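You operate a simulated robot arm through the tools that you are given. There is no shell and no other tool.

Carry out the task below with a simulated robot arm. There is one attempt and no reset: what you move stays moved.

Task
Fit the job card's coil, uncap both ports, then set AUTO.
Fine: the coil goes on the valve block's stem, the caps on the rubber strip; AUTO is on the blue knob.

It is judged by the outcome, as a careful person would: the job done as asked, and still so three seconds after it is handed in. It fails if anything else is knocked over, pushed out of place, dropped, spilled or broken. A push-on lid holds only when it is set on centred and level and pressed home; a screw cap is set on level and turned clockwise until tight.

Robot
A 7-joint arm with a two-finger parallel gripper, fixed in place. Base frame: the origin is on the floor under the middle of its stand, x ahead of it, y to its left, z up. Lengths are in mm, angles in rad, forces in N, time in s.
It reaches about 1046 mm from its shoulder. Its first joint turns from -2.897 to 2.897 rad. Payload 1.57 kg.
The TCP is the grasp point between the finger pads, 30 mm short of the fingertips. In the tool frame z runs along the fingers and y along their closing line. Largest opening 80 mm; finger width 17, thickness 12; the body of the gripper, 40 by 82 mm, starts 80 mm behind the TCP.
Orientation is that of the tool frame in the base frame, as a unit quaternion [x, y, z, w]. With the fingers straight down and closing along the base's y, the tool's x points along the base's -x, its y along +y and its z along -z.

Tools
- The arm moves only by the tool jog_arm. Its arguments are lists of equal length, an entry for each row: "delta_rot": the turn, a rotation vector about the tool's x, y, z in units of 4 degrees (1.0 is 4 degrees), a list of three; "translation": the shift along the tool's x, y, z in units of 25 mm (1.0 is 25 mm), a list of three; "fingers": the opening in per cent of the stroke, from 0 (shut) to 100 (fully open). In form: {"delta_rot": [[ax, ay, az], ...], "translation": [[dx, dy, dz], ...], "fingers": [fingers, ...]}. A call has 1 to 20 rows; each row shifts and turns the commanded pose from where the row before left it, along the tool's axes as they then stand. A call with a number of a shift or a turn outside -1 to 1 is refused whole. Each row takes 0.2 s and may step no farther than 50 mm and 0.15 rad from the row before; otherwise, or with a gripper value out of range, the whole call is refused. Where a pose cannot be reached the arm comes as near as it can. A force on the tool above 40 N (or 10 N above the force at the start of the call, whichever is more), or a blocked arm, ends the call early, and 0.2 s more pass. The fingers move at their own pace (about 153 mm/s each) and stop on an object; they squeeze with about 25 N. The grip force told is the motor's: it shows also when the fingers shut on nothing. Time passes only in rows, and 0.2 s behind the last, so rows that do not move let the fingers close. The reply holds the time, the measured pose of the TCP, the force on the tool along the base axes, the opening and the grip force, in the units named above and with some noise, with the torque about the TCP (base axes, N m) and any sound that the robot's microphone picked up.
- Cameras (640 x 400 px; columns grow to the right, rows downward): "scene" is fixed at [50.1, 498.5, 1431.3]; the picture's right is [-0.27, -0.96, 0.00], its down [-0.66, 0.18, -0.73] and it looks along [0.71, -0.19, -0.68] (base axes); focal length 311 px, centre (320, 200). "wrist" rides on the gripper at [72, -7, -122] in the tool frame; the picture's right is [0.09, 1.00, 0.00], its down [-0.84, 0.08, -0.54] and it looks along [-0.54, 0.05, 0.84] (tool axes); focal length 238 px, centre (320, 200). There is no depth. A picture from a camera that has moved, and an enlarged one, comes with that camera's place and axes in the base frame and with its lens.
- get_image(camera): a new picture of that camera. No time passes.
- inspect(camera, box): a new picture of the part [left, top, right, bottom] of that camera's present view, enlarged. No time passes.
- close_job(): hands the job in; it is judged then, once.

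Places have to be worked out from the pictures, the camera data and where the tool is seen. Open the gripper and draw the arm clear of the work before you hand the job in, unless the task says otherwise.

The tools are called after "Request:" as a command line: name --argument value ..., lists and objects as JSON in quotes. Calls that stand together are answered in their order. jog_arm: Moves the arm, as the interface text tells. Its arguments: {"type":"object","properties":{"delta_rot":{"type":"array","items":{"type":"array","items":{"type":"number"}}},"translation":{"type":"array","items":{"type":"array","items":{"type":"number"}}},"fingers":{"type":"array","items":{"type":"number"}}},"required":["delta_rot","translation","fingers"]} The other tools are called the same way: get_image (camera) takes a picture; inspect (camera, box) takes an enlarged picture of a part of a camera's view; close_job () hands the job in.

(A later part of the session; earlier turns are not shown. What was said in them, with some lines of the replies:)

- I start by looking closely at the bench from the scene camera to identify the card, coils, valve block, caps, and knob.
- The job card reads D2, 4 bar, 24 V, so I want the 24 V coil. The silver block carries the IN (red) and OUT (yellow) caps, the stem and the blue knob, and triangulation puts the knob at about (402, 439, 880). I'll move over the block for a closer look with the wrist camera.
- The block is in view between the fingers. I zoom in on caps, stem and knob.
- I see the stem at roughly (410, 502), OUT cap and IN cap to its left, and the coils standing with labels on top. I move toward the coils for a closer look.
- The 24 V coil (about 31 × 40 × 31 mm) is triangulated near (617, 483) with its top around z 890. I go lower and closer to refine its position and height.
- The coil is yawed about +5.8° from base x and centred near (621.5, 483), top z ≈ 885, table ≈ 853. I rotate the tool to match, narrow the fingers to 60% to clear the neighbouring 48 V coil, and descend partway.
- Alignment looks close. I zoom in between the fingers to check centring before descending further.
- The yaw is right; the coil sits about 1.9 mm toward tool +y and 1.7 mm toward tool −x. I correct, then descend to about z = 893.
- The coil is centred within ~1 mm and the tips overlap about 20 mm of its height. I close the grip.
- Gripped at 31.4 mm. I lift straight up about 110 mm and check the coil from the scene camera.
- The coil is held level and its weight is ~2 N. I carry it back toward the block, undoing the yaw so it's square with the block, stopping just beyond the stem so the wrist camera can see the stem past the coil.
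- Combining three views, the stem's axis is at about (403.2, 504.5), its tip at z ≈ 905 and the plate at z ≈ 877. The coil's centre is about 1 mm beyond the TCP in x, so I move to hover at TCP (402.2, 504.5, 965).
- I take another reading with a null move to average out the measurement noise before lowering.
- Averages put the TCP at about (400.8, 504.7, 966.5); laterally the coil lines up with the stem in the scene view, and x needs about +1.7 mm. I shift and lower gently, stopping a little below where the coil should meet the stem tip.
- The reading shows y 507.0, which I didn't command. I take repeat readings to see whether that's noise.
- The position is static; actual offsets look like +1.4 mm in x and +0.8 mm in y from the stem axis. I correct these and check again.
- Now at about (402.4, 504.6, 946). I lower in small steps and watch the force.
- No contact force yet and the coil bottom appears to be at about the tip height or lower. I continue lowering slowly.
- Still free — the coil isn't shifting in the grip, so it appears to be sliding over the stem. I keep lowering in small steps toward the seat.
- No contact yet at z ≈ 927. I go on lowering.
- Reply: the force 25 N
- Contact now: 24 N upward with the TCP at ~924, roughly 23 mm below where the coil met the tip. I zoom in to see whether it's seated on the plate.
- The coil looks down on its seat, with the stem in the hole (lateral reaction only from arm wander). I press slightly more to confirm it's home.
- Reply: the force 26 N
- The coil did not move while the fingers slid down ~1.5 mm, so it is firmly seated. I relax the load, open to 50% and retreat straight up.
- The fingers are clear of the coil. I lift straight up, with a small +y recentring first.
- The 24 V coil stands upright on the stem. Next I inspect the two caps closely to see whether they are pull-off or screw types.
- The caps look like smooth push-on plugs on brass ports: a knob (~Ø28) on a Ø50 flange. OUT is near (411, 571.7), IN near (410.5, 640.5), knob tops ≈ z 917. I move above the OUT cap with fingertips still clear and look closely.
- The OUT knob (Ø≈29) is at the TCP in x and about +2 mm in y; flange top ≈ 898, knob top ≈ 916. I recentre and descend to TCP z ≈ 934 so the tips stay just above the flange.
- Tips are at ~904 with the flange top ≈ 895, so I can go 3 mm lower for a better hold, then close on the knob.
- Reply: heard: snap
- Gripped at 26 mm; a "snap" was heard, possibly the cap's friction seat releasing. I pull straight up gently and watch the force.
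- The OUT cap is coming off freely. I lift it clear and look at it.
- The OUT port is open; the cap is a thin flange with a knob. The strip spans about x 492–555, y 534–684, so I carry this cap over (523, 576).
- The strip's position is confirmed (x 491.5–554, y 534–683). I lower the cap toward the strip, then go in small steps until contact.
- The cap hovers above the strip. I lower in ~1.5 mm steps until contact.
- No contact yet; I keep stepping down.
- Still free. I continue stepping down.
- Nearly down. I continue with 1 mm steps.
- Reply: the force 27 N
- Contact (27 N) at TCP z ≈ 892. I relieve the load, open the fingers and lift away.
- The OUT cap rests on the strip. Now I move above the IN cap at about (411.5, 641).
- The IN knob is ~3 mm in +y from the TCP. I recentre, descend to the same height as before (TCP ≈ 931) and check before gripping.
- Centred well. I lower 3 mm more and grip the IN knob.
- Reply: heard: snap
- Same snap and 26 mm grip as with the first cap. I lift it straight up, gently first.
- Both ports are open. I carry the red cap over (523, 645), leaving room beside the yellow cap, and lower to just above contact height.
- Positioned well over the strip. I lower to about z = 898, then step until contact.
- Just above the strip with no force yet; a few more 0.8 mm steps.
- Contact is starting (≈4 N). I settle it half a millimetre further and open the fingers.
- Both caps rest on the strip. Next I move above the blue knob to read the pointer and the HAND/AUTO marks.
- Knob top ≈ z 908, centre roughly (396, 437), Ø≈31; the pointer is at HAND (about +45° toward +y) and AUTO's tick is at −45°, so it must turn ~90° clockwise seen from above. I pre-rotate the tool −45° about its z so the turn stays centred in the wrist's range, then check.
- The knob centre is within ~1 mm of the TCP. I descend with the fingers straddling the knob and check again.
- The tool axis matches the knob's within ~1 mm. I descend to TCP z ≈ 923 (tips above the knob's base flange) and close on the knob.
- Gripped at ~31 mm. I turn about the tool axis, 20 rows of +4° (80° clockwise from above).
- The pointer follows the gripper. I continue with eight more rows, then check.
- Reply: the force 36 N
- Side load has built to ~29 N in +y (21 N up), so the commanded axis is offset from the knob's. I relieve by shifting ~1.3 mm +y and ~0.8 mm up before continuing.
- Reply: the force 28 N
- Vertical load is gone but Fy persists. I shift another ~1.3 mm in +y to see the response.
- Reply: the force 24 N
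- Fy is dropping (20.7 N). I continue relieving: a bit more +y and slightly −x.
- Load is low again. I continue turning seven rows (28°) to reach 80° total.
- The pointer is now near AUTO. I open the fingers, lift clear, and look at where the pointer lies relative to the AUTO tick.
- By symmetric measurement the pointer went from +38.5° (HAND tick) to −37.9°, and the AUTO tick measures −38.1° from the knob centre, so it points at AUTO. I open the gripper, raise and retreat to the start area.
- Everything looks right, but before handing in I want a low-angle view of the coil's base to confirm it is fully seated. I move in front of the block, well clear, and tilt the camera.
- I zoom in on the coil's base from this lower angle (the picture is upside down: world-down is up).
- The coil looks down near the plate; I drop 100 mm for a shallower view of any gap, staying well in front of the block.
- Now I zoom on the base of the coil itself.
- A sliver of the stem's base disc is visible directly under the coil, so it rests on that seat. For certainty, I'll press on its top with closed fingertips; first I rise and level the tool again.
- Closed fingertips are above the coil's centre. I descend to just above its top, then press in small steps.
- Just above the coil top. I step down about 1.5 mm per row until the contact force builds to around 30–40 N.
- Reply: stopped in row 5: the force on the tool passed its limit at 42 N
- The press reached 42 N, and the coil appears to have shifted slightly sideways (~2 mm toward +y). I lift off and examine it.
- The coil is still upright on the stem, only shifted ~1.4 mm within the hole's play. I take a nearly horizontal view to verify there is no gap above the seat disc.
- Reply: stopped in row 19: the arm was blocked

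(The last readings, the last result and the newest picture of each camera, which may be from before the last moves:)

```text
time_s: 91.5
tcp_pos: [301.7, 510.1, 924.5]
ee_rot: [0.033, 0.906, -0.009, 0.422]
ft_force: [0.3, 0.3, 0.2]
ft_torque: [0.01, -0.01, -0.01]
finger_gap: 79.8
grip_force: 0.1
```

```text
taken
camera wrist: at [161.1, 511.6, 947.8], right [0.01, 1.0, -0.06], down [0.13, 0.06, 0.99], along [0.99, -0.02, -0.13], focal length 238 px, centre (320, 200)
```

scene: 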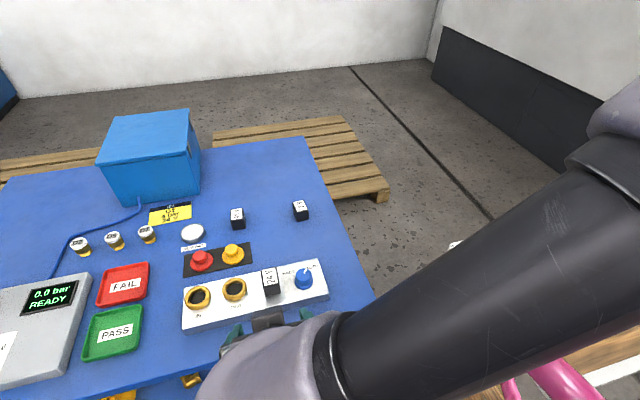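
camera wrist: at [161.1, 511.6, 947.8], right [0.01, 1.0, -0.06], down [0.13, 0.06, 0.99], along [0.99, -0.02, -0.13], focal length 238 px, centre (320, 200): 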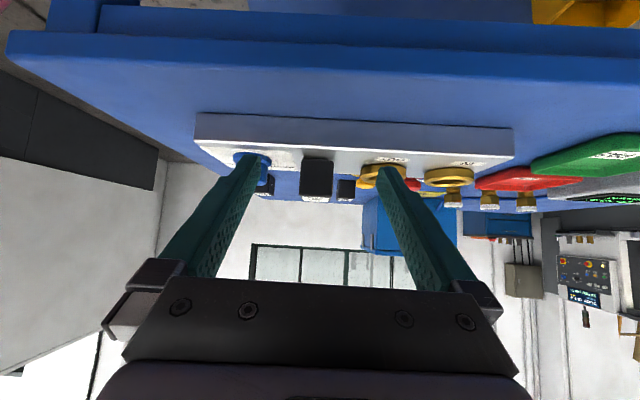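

The wrist hit its range limit (no contact force), but the view is low enough. I zoom in on the coil base.

Request:
inspect --camera "wrist" --box '[290, 140, 345, 205]'

Request:
inspect --camera "wrist" --box '[295, 148, 340, 176]'

Request:
get_image --camera "scene"

```text
6.15 times, centred on (318, 172) of wrist
camera zoom: at [161.1, 511.6, 947.8], right [0.01, 1.0, -0.06], down [0.13, 0.06, 0.99], along [0.99, -0.02, -0.13], focal length 1467 px, centre (335, 369)
```

zoom: 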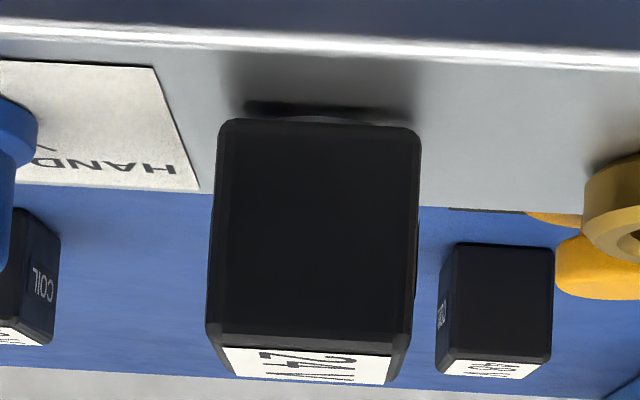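

```text
14.22 times, centred on (318, 162) of wrist
camera zoom: at [161.1, 511.6, 947.8], right [0.01, 1.0, -0.06], down [0.13, 0.06, 0.99], along [0.99, -0.02, -0.13], focal length 3390 px, centre (356, 740)
```

zoom: 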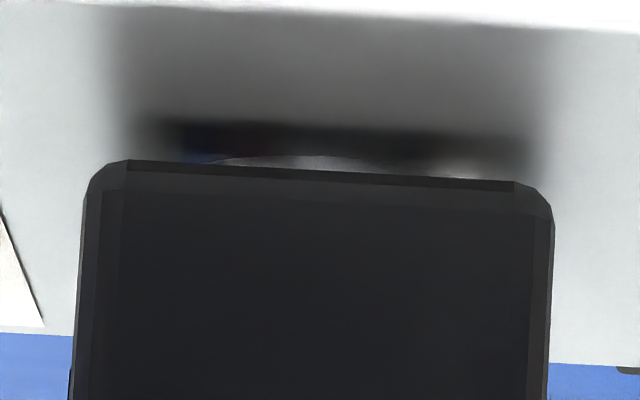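

```text
taken
```

scene: 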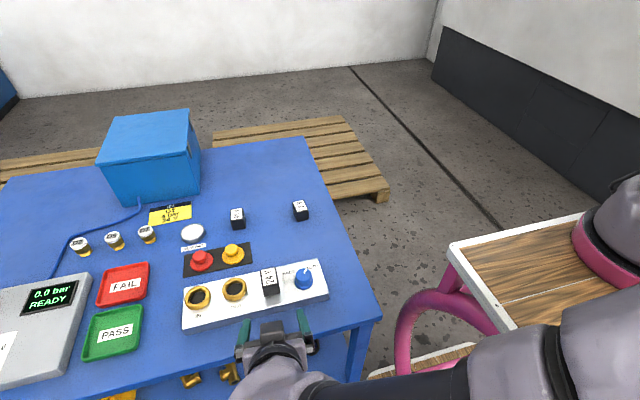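

The disc arc is visible just under the coil's bottom edge. I back off a little and go ~35 mm lower to see edge-on.

Request:
jog_arm --delta_rot '[[0, 0, 0], [0, 0, 0], [0, 0, 0]]' --translation '[[0.92, 0, 0], [0.92, 0, 0], [0, 0, 0]]' --fingers '[100, 100, 100]'

Request:
get_image --camera "wrist"

Request:
inspect --camera "wrist" --box '[290, 150, 350, 210]'

```text
time_s: 92.3
tcp_pos: [274.2, 512.9, 889.8]
ee_rot: [0.034, 0.906, -0.008, 0.422]
ft_force: [0.2, 0.1, 0.1]
ft_torque: [0.03, 0.0, 0.02]
finger_gap: 79.8
grip_force: 0.1
```

```text
taken
camera wrist: at [133.5, 514.3, 913.3], right [0.01, 1.0, -0.06], down [0.13, 0.06, 0.99], along [0.99, -0.02, -0.13], focal length 238 px, centre (320, 200)
```

wrist: 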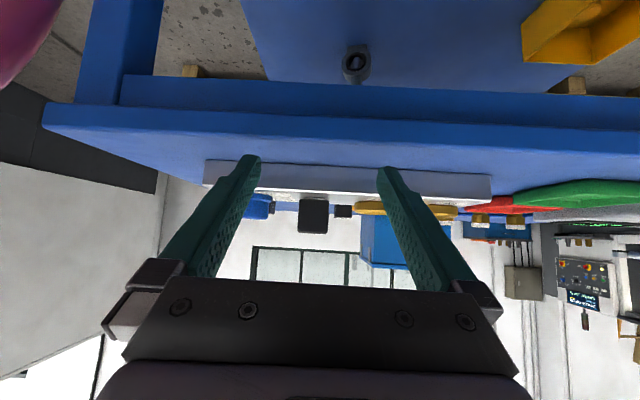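

```text
6.67 times, centred on (320, 180) of wrist
camera zoom: at [133.5, 514.3, 913.3], right [0.01, 1.0, -0.06], down [0.13, 0.06, 0.99], along [0.99, -0.02, -0.13], focal length 1589 px, centre (320, 333)
```

zoom: 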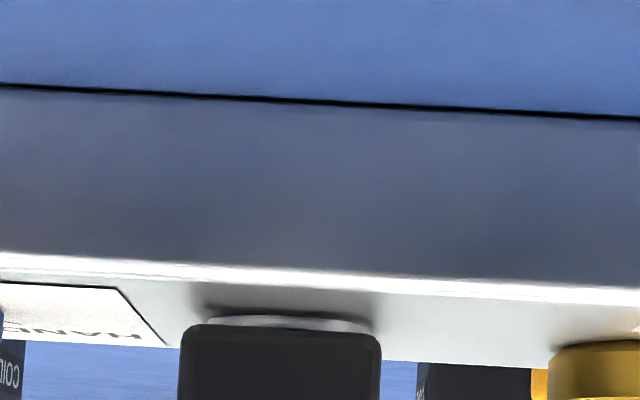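

Request:
inspect --camera "wrist" --box '[298, 190, 332, 212]'

Request:
inspect --camera "wrist" --box '[290, 185, 345, 240]'

```text
16.00 times, centred on (315, 201) of wrist
camera zoom: at [133.5, 514.3, 913.3], right [0.01, 1.0, -0.06], down [0.13, 0.06, 0.99], along [0.99, -0.02, -0.13], focal length 3814 px, centre (400, 184)
```

zoom: 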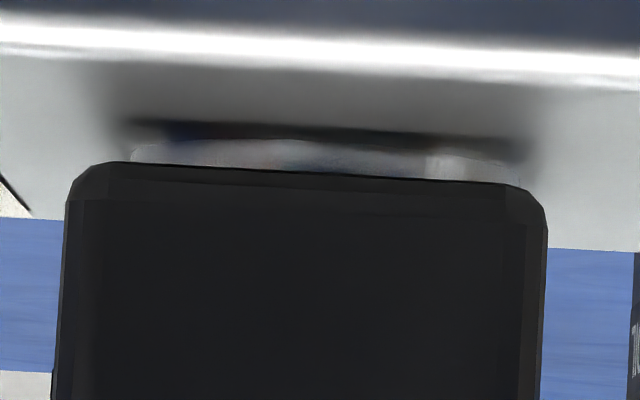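

```text
7.27 times, centred on (318, 212) of wrist
camera zoom: at [133.5, 514.3, 913.3], right [0.01, 1.0, -0.06], down [0.13, 0.06, 0.99], along [0.99, -0.02, -0.13], focal length 1734 px, centre (338, 109)
```

zoom: 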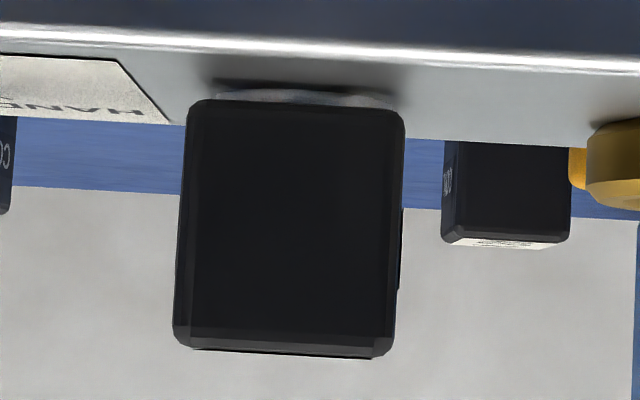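

The coil's bottom sits directly on the ~3 mm seat disc with no gap, level and centred. Everything is done, so I retreat: up, level the tool, and away to the start area with the gripper open.

Request:
jog_arm --delta_rot '[[0, 0, 0], [0, 0, 0], [0, 0, 0], [0, 0, 0], [0, 0, 0], [0, 0, 0], [0, 0, 0], [0, 0, 0], [0, 1, 0], [0, 1, 0], [0, 1, 0], [0, 1, 0], [0, 1, 0], [0, 1, 0], [0, 1, 0], [0, 1, 0], [0, 1, 0], [0, 1, 0], [0, 1, 0], [0, 1, 0]]' --translation '[[-0.766, 0, -0.643], [-0.766, 0, -0.643], [-0.766, 0, -0.643], [-0.766, 0, -0.643], [-0.766, 0, -0.643], [-0.766, 0, -0.643], [-0.766, 0, -0.643], [-0.766, 0, -0.643], [0, 0, 0], [0, 0, 0], [0, 0, 0], [0, 0, 0], [0, 0, 0], [0, 0, 0], [0, 0, 0], [0, 0, 0], [0, 0, 0], [0, 0, 0], [0, 0, 0], [0, 0, 0]]' --fingers '[100, 100, 100, 100, 100, 100, 100, 100, 100, 100, 100, 100, 100, 100, 100, 100, 100, 100, 100, 100]'

Request:
jog_arm --delta_rot '[[0, 0, 0], [0, 0, 0], [0, 0, 0], [0, 0, 0], [0, 0, 0], [0, 0, 0], [0, 0, 0], [0, 0, 0]]' --translation '[[0.1, -0.85, -0.5], [0.1, -0.85, -0.5], [0.1, -0.85, -0.5], [0.1, -0.85, -0.5], [0.1, -0.85, -0.5], [0.1, -0.85, -0.5], [0.1, -0.85, -0.5], [0.1, -0.85, -0.5]]' --fingers '[100, 100, 100, 100, 100, 100, 100, 100]'

Request:
get_image --camera "scene"

Request:
inspect --camera "scene" --box '[160, 190, 340, 335]'

```text
time_s: 94.3
tcp_pos: [291.6, 493.3, 1020.9]
ee_rot: [0.012, 0.899, -0.065, 0.433]
ft_force: [-0.2, 0.6, -0.4]
ft_torque: [-0.01, -0.01, 0.01]
finger_gap: 80.1
grip_force: 0.0
stopped in row 10: the arm was blocked; the commanded pose is now the measured one
```

```text
time_s: 95.4
tcp_pos: [334.4, 388.1, 1001.2]
ee_rot: [0.059, 0.868, -0.149, 0.47]
ft_force: [0.0, -0.3, 1.0]
ft_torque: [0.02, 0.02, 0.05]
finger_gap: 79.9
grip_force: 0.1
stopped in row 5: the arm was blocked; the commanded pose is now the measured one
```

```text
taken
```

scene: 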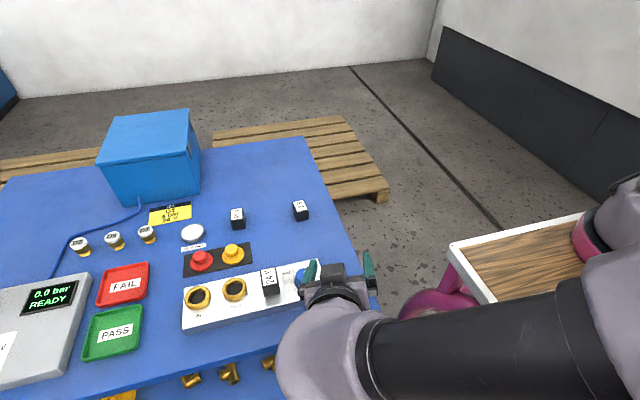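

```text
2.76 times, centred on (250, 262) of scene
camera zoom: at [50.1, 498.5, 1431.3], right [-0.27, -0.96, 0.0], down [-0.66, 0.18, -0.73], along [0.71, -0.19, -0.68], focal length 859 px, centre (513, 28)
```

zoom: 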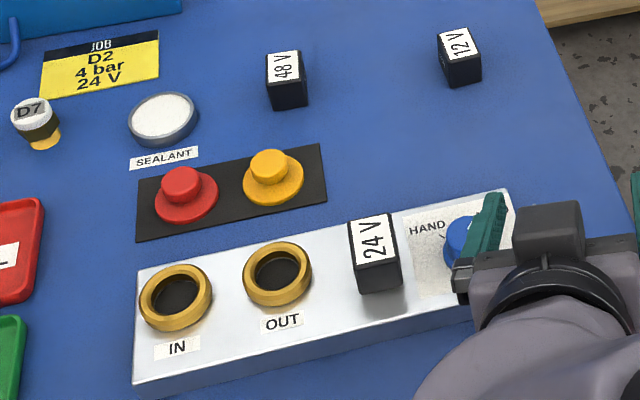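

The wrist ran against a joint limit and the move stopped (no contact; tips are at z ≈ 985, well above the bench at z ≤ 916). I rotate the tool back toward straight down in place.

Request:
jog_arm --delta_rot '[[-0.297, 0.94, -0.118], [-0.297, 0.94, -0.118], [-0.297, 0.94, -0.118], [-0.297, 0.94, -0.118], [-0.297, 0.94, -0.118]]' --translation '[[0, 0, 0], [0, 0, 0], [0, 0, 0], [0, 0, 0], [0, 0, 0]]' --fingers '[100, 100, 100, 100, 100]'

Request:
get_image --camera "scene"

```text
time_s: 96.6
tcp_pos: [330.1, 388.7, 1001.7]
ee_rot: [0.038, 0.942, -0.099, 0.319]
ft_force: [0.4, -0.3, -0.1]
ft_torque: [0.04, -0.03, -0.01]
finger_gap: 79.8
grip_force: 0.0
```

```text
taken
```

scene: 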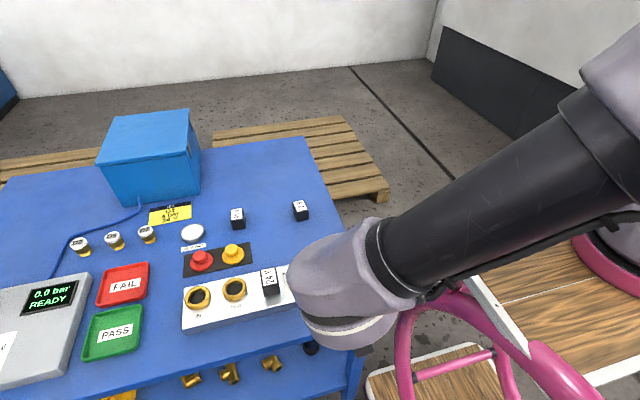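

Rotation works freely now. I finish levelling the tool.

Request:
jog_arm --delta_rot '[[-0.297, 0.94, -0.118], [-0.297, 0.94, -0.118], [-0.297, 0.94, -0.118], [-0.297, 0.94, -0.118], [-0.297, 0.94, -0.118], [-0.297, 0.94, -0.118], [-0.297, 0.94, -0.118], [-0.297, 0.94, -0.118], [-0.297, 0.94, -0.118], [-0.297, 0.94, -0.118]]' --translation '[[0, 0, 0], [0, 0, 0], [0, 0, 0], [0, 0, 0], [0, 0, 0], [0, 0, 0], [0, 0, 0], [0, 0, 0], [0, 0, 0], [0, 0, 0]]' --fingers '[100, 100, 100, 100, 100, 100, 100, 100, 100, 100]'

Request:
jog_arm --delta_rot '[[0, 0, 0], [0, 0, 0], [0, 0, 0], [0, 0, 0], [0, 0, 0], [0, 0, 0], [0, 0, 0], [0, 0, 0]]' --translation '[[0, 0, -0.8], [0, 0, -0.8], [0.5, -0.3, -0.8], [0.5, -0.3, -0.8], [0.5, -0.3, -0.8], [0.5, -0.3, -0.8], [0.5, -0.3, -0.8], [0.5, -0.3, -0.8]]' --fingers '[100, 100, 100, 100, 100, 100, 100, 100]'

Request:
get_image --camera "scene"

Request:
inspect --camera "scene" --box '[160, 190, 340, 335]'

Request:
inspect --camera "scene" --box '[245, 245, 335, 305]'

```text
time_s: 98.8
tcp_pos: [330.6, 390.3, 1003.0]
ee_rot: [-0.001, 1.0, 0.001, -0.001]
ft_force: [0.0, -0.2, -0.2]
ft_torque: [0.0, -0.06, 0.01]
finger_gap: 80.2
grip_force: 0.1
```

```text
time_s: 100.6
tcp_pos: [257.2, 343.5, 1161.1]
ee_rot: [-0.001, 1.0, 0.001, -0.002]
ft_force: [0.2, -0.4, 0.1]
ft_torque: [-0.05, 0.01, 0.01]
finger_gap: 80.0
grip_force: 0.1
```

```text
taken
```

scene: 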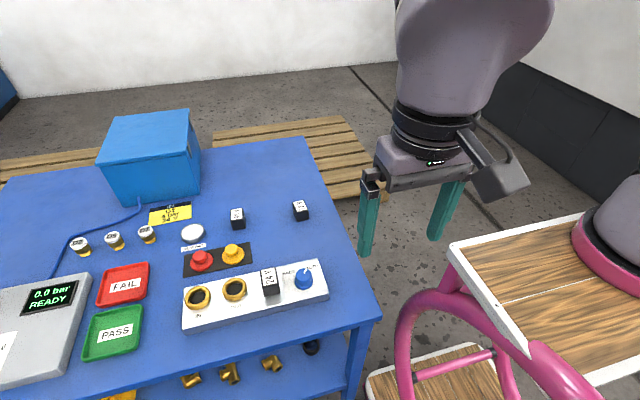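

```text
2.76 times, centred on (250, 262) of scene
camera zoom: at [50.1, 498.5, 1431.3], right [-0.27, -0.96, 0.0], down [-0.66, 0.18, -0.73], along [0.71, -0.19, -0.68], focal length 859 px, centre (513, 28)
```

zoom: 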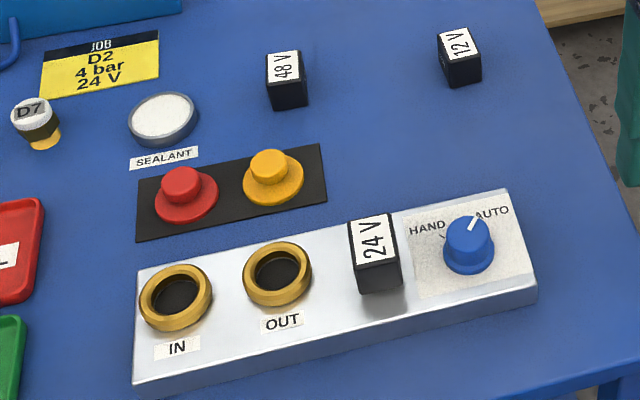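

```text
6.67 times, centred on (290, 275) of scene
camera zoom: at [50.1, 498.5, 1431.3], right [-0.27, -0.96, 0.0], down [-0.66, 0.18, -0.73], along [0.71, -0.19, -0.68], focal length 2076 px, centre (520, -300)
```

zoom: 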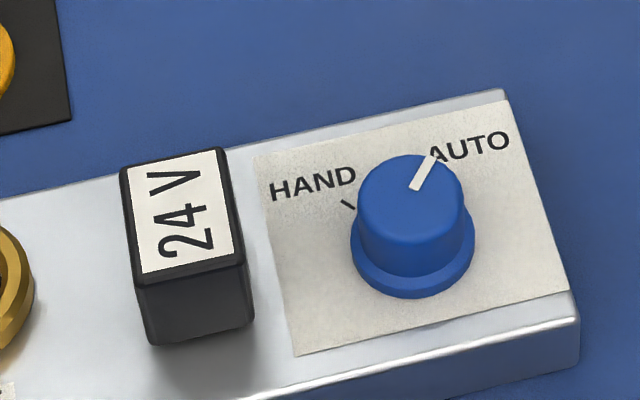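

Final check: the 24 V coil is seated on the stem, both ports are open with both caps on the rubber strip, the knob points at AUTO, nothing else has moved, and the open gripper is clear. I hand the job in.

Request:
close_job

```text
The job is handed in.
```

The job is done and handed in. I don't have the verdict yet.

- **Coil:** The job card reads 24 V, so I fitted the 24 V coil to the valve block's stem. A near-horizontal look shows it level and resting on the stem's base disc with no visible gap. When I pressed on top to check, it slid about 1.4 mm sideways, so it is slightly loose on the stem; it ended up centred on the disc.
- **Ports:** IN and OUT are both open. The red and yellow caps are standing on the rubber strip, clear of each other. Each gave a snap when I first gripped it, then lifted off with no resistance.
- **Knob:** The blue knob is turned from HAND to AUTO. By my measurement the pointer lines up with the AUTO mark to within a degree or so.

During that check the wrist ran into its joint limit a few times. There was no contact force, and the last pictures show nothing else moved on the bench or the shelf below. The gripper is open and the arm is back near where it started.
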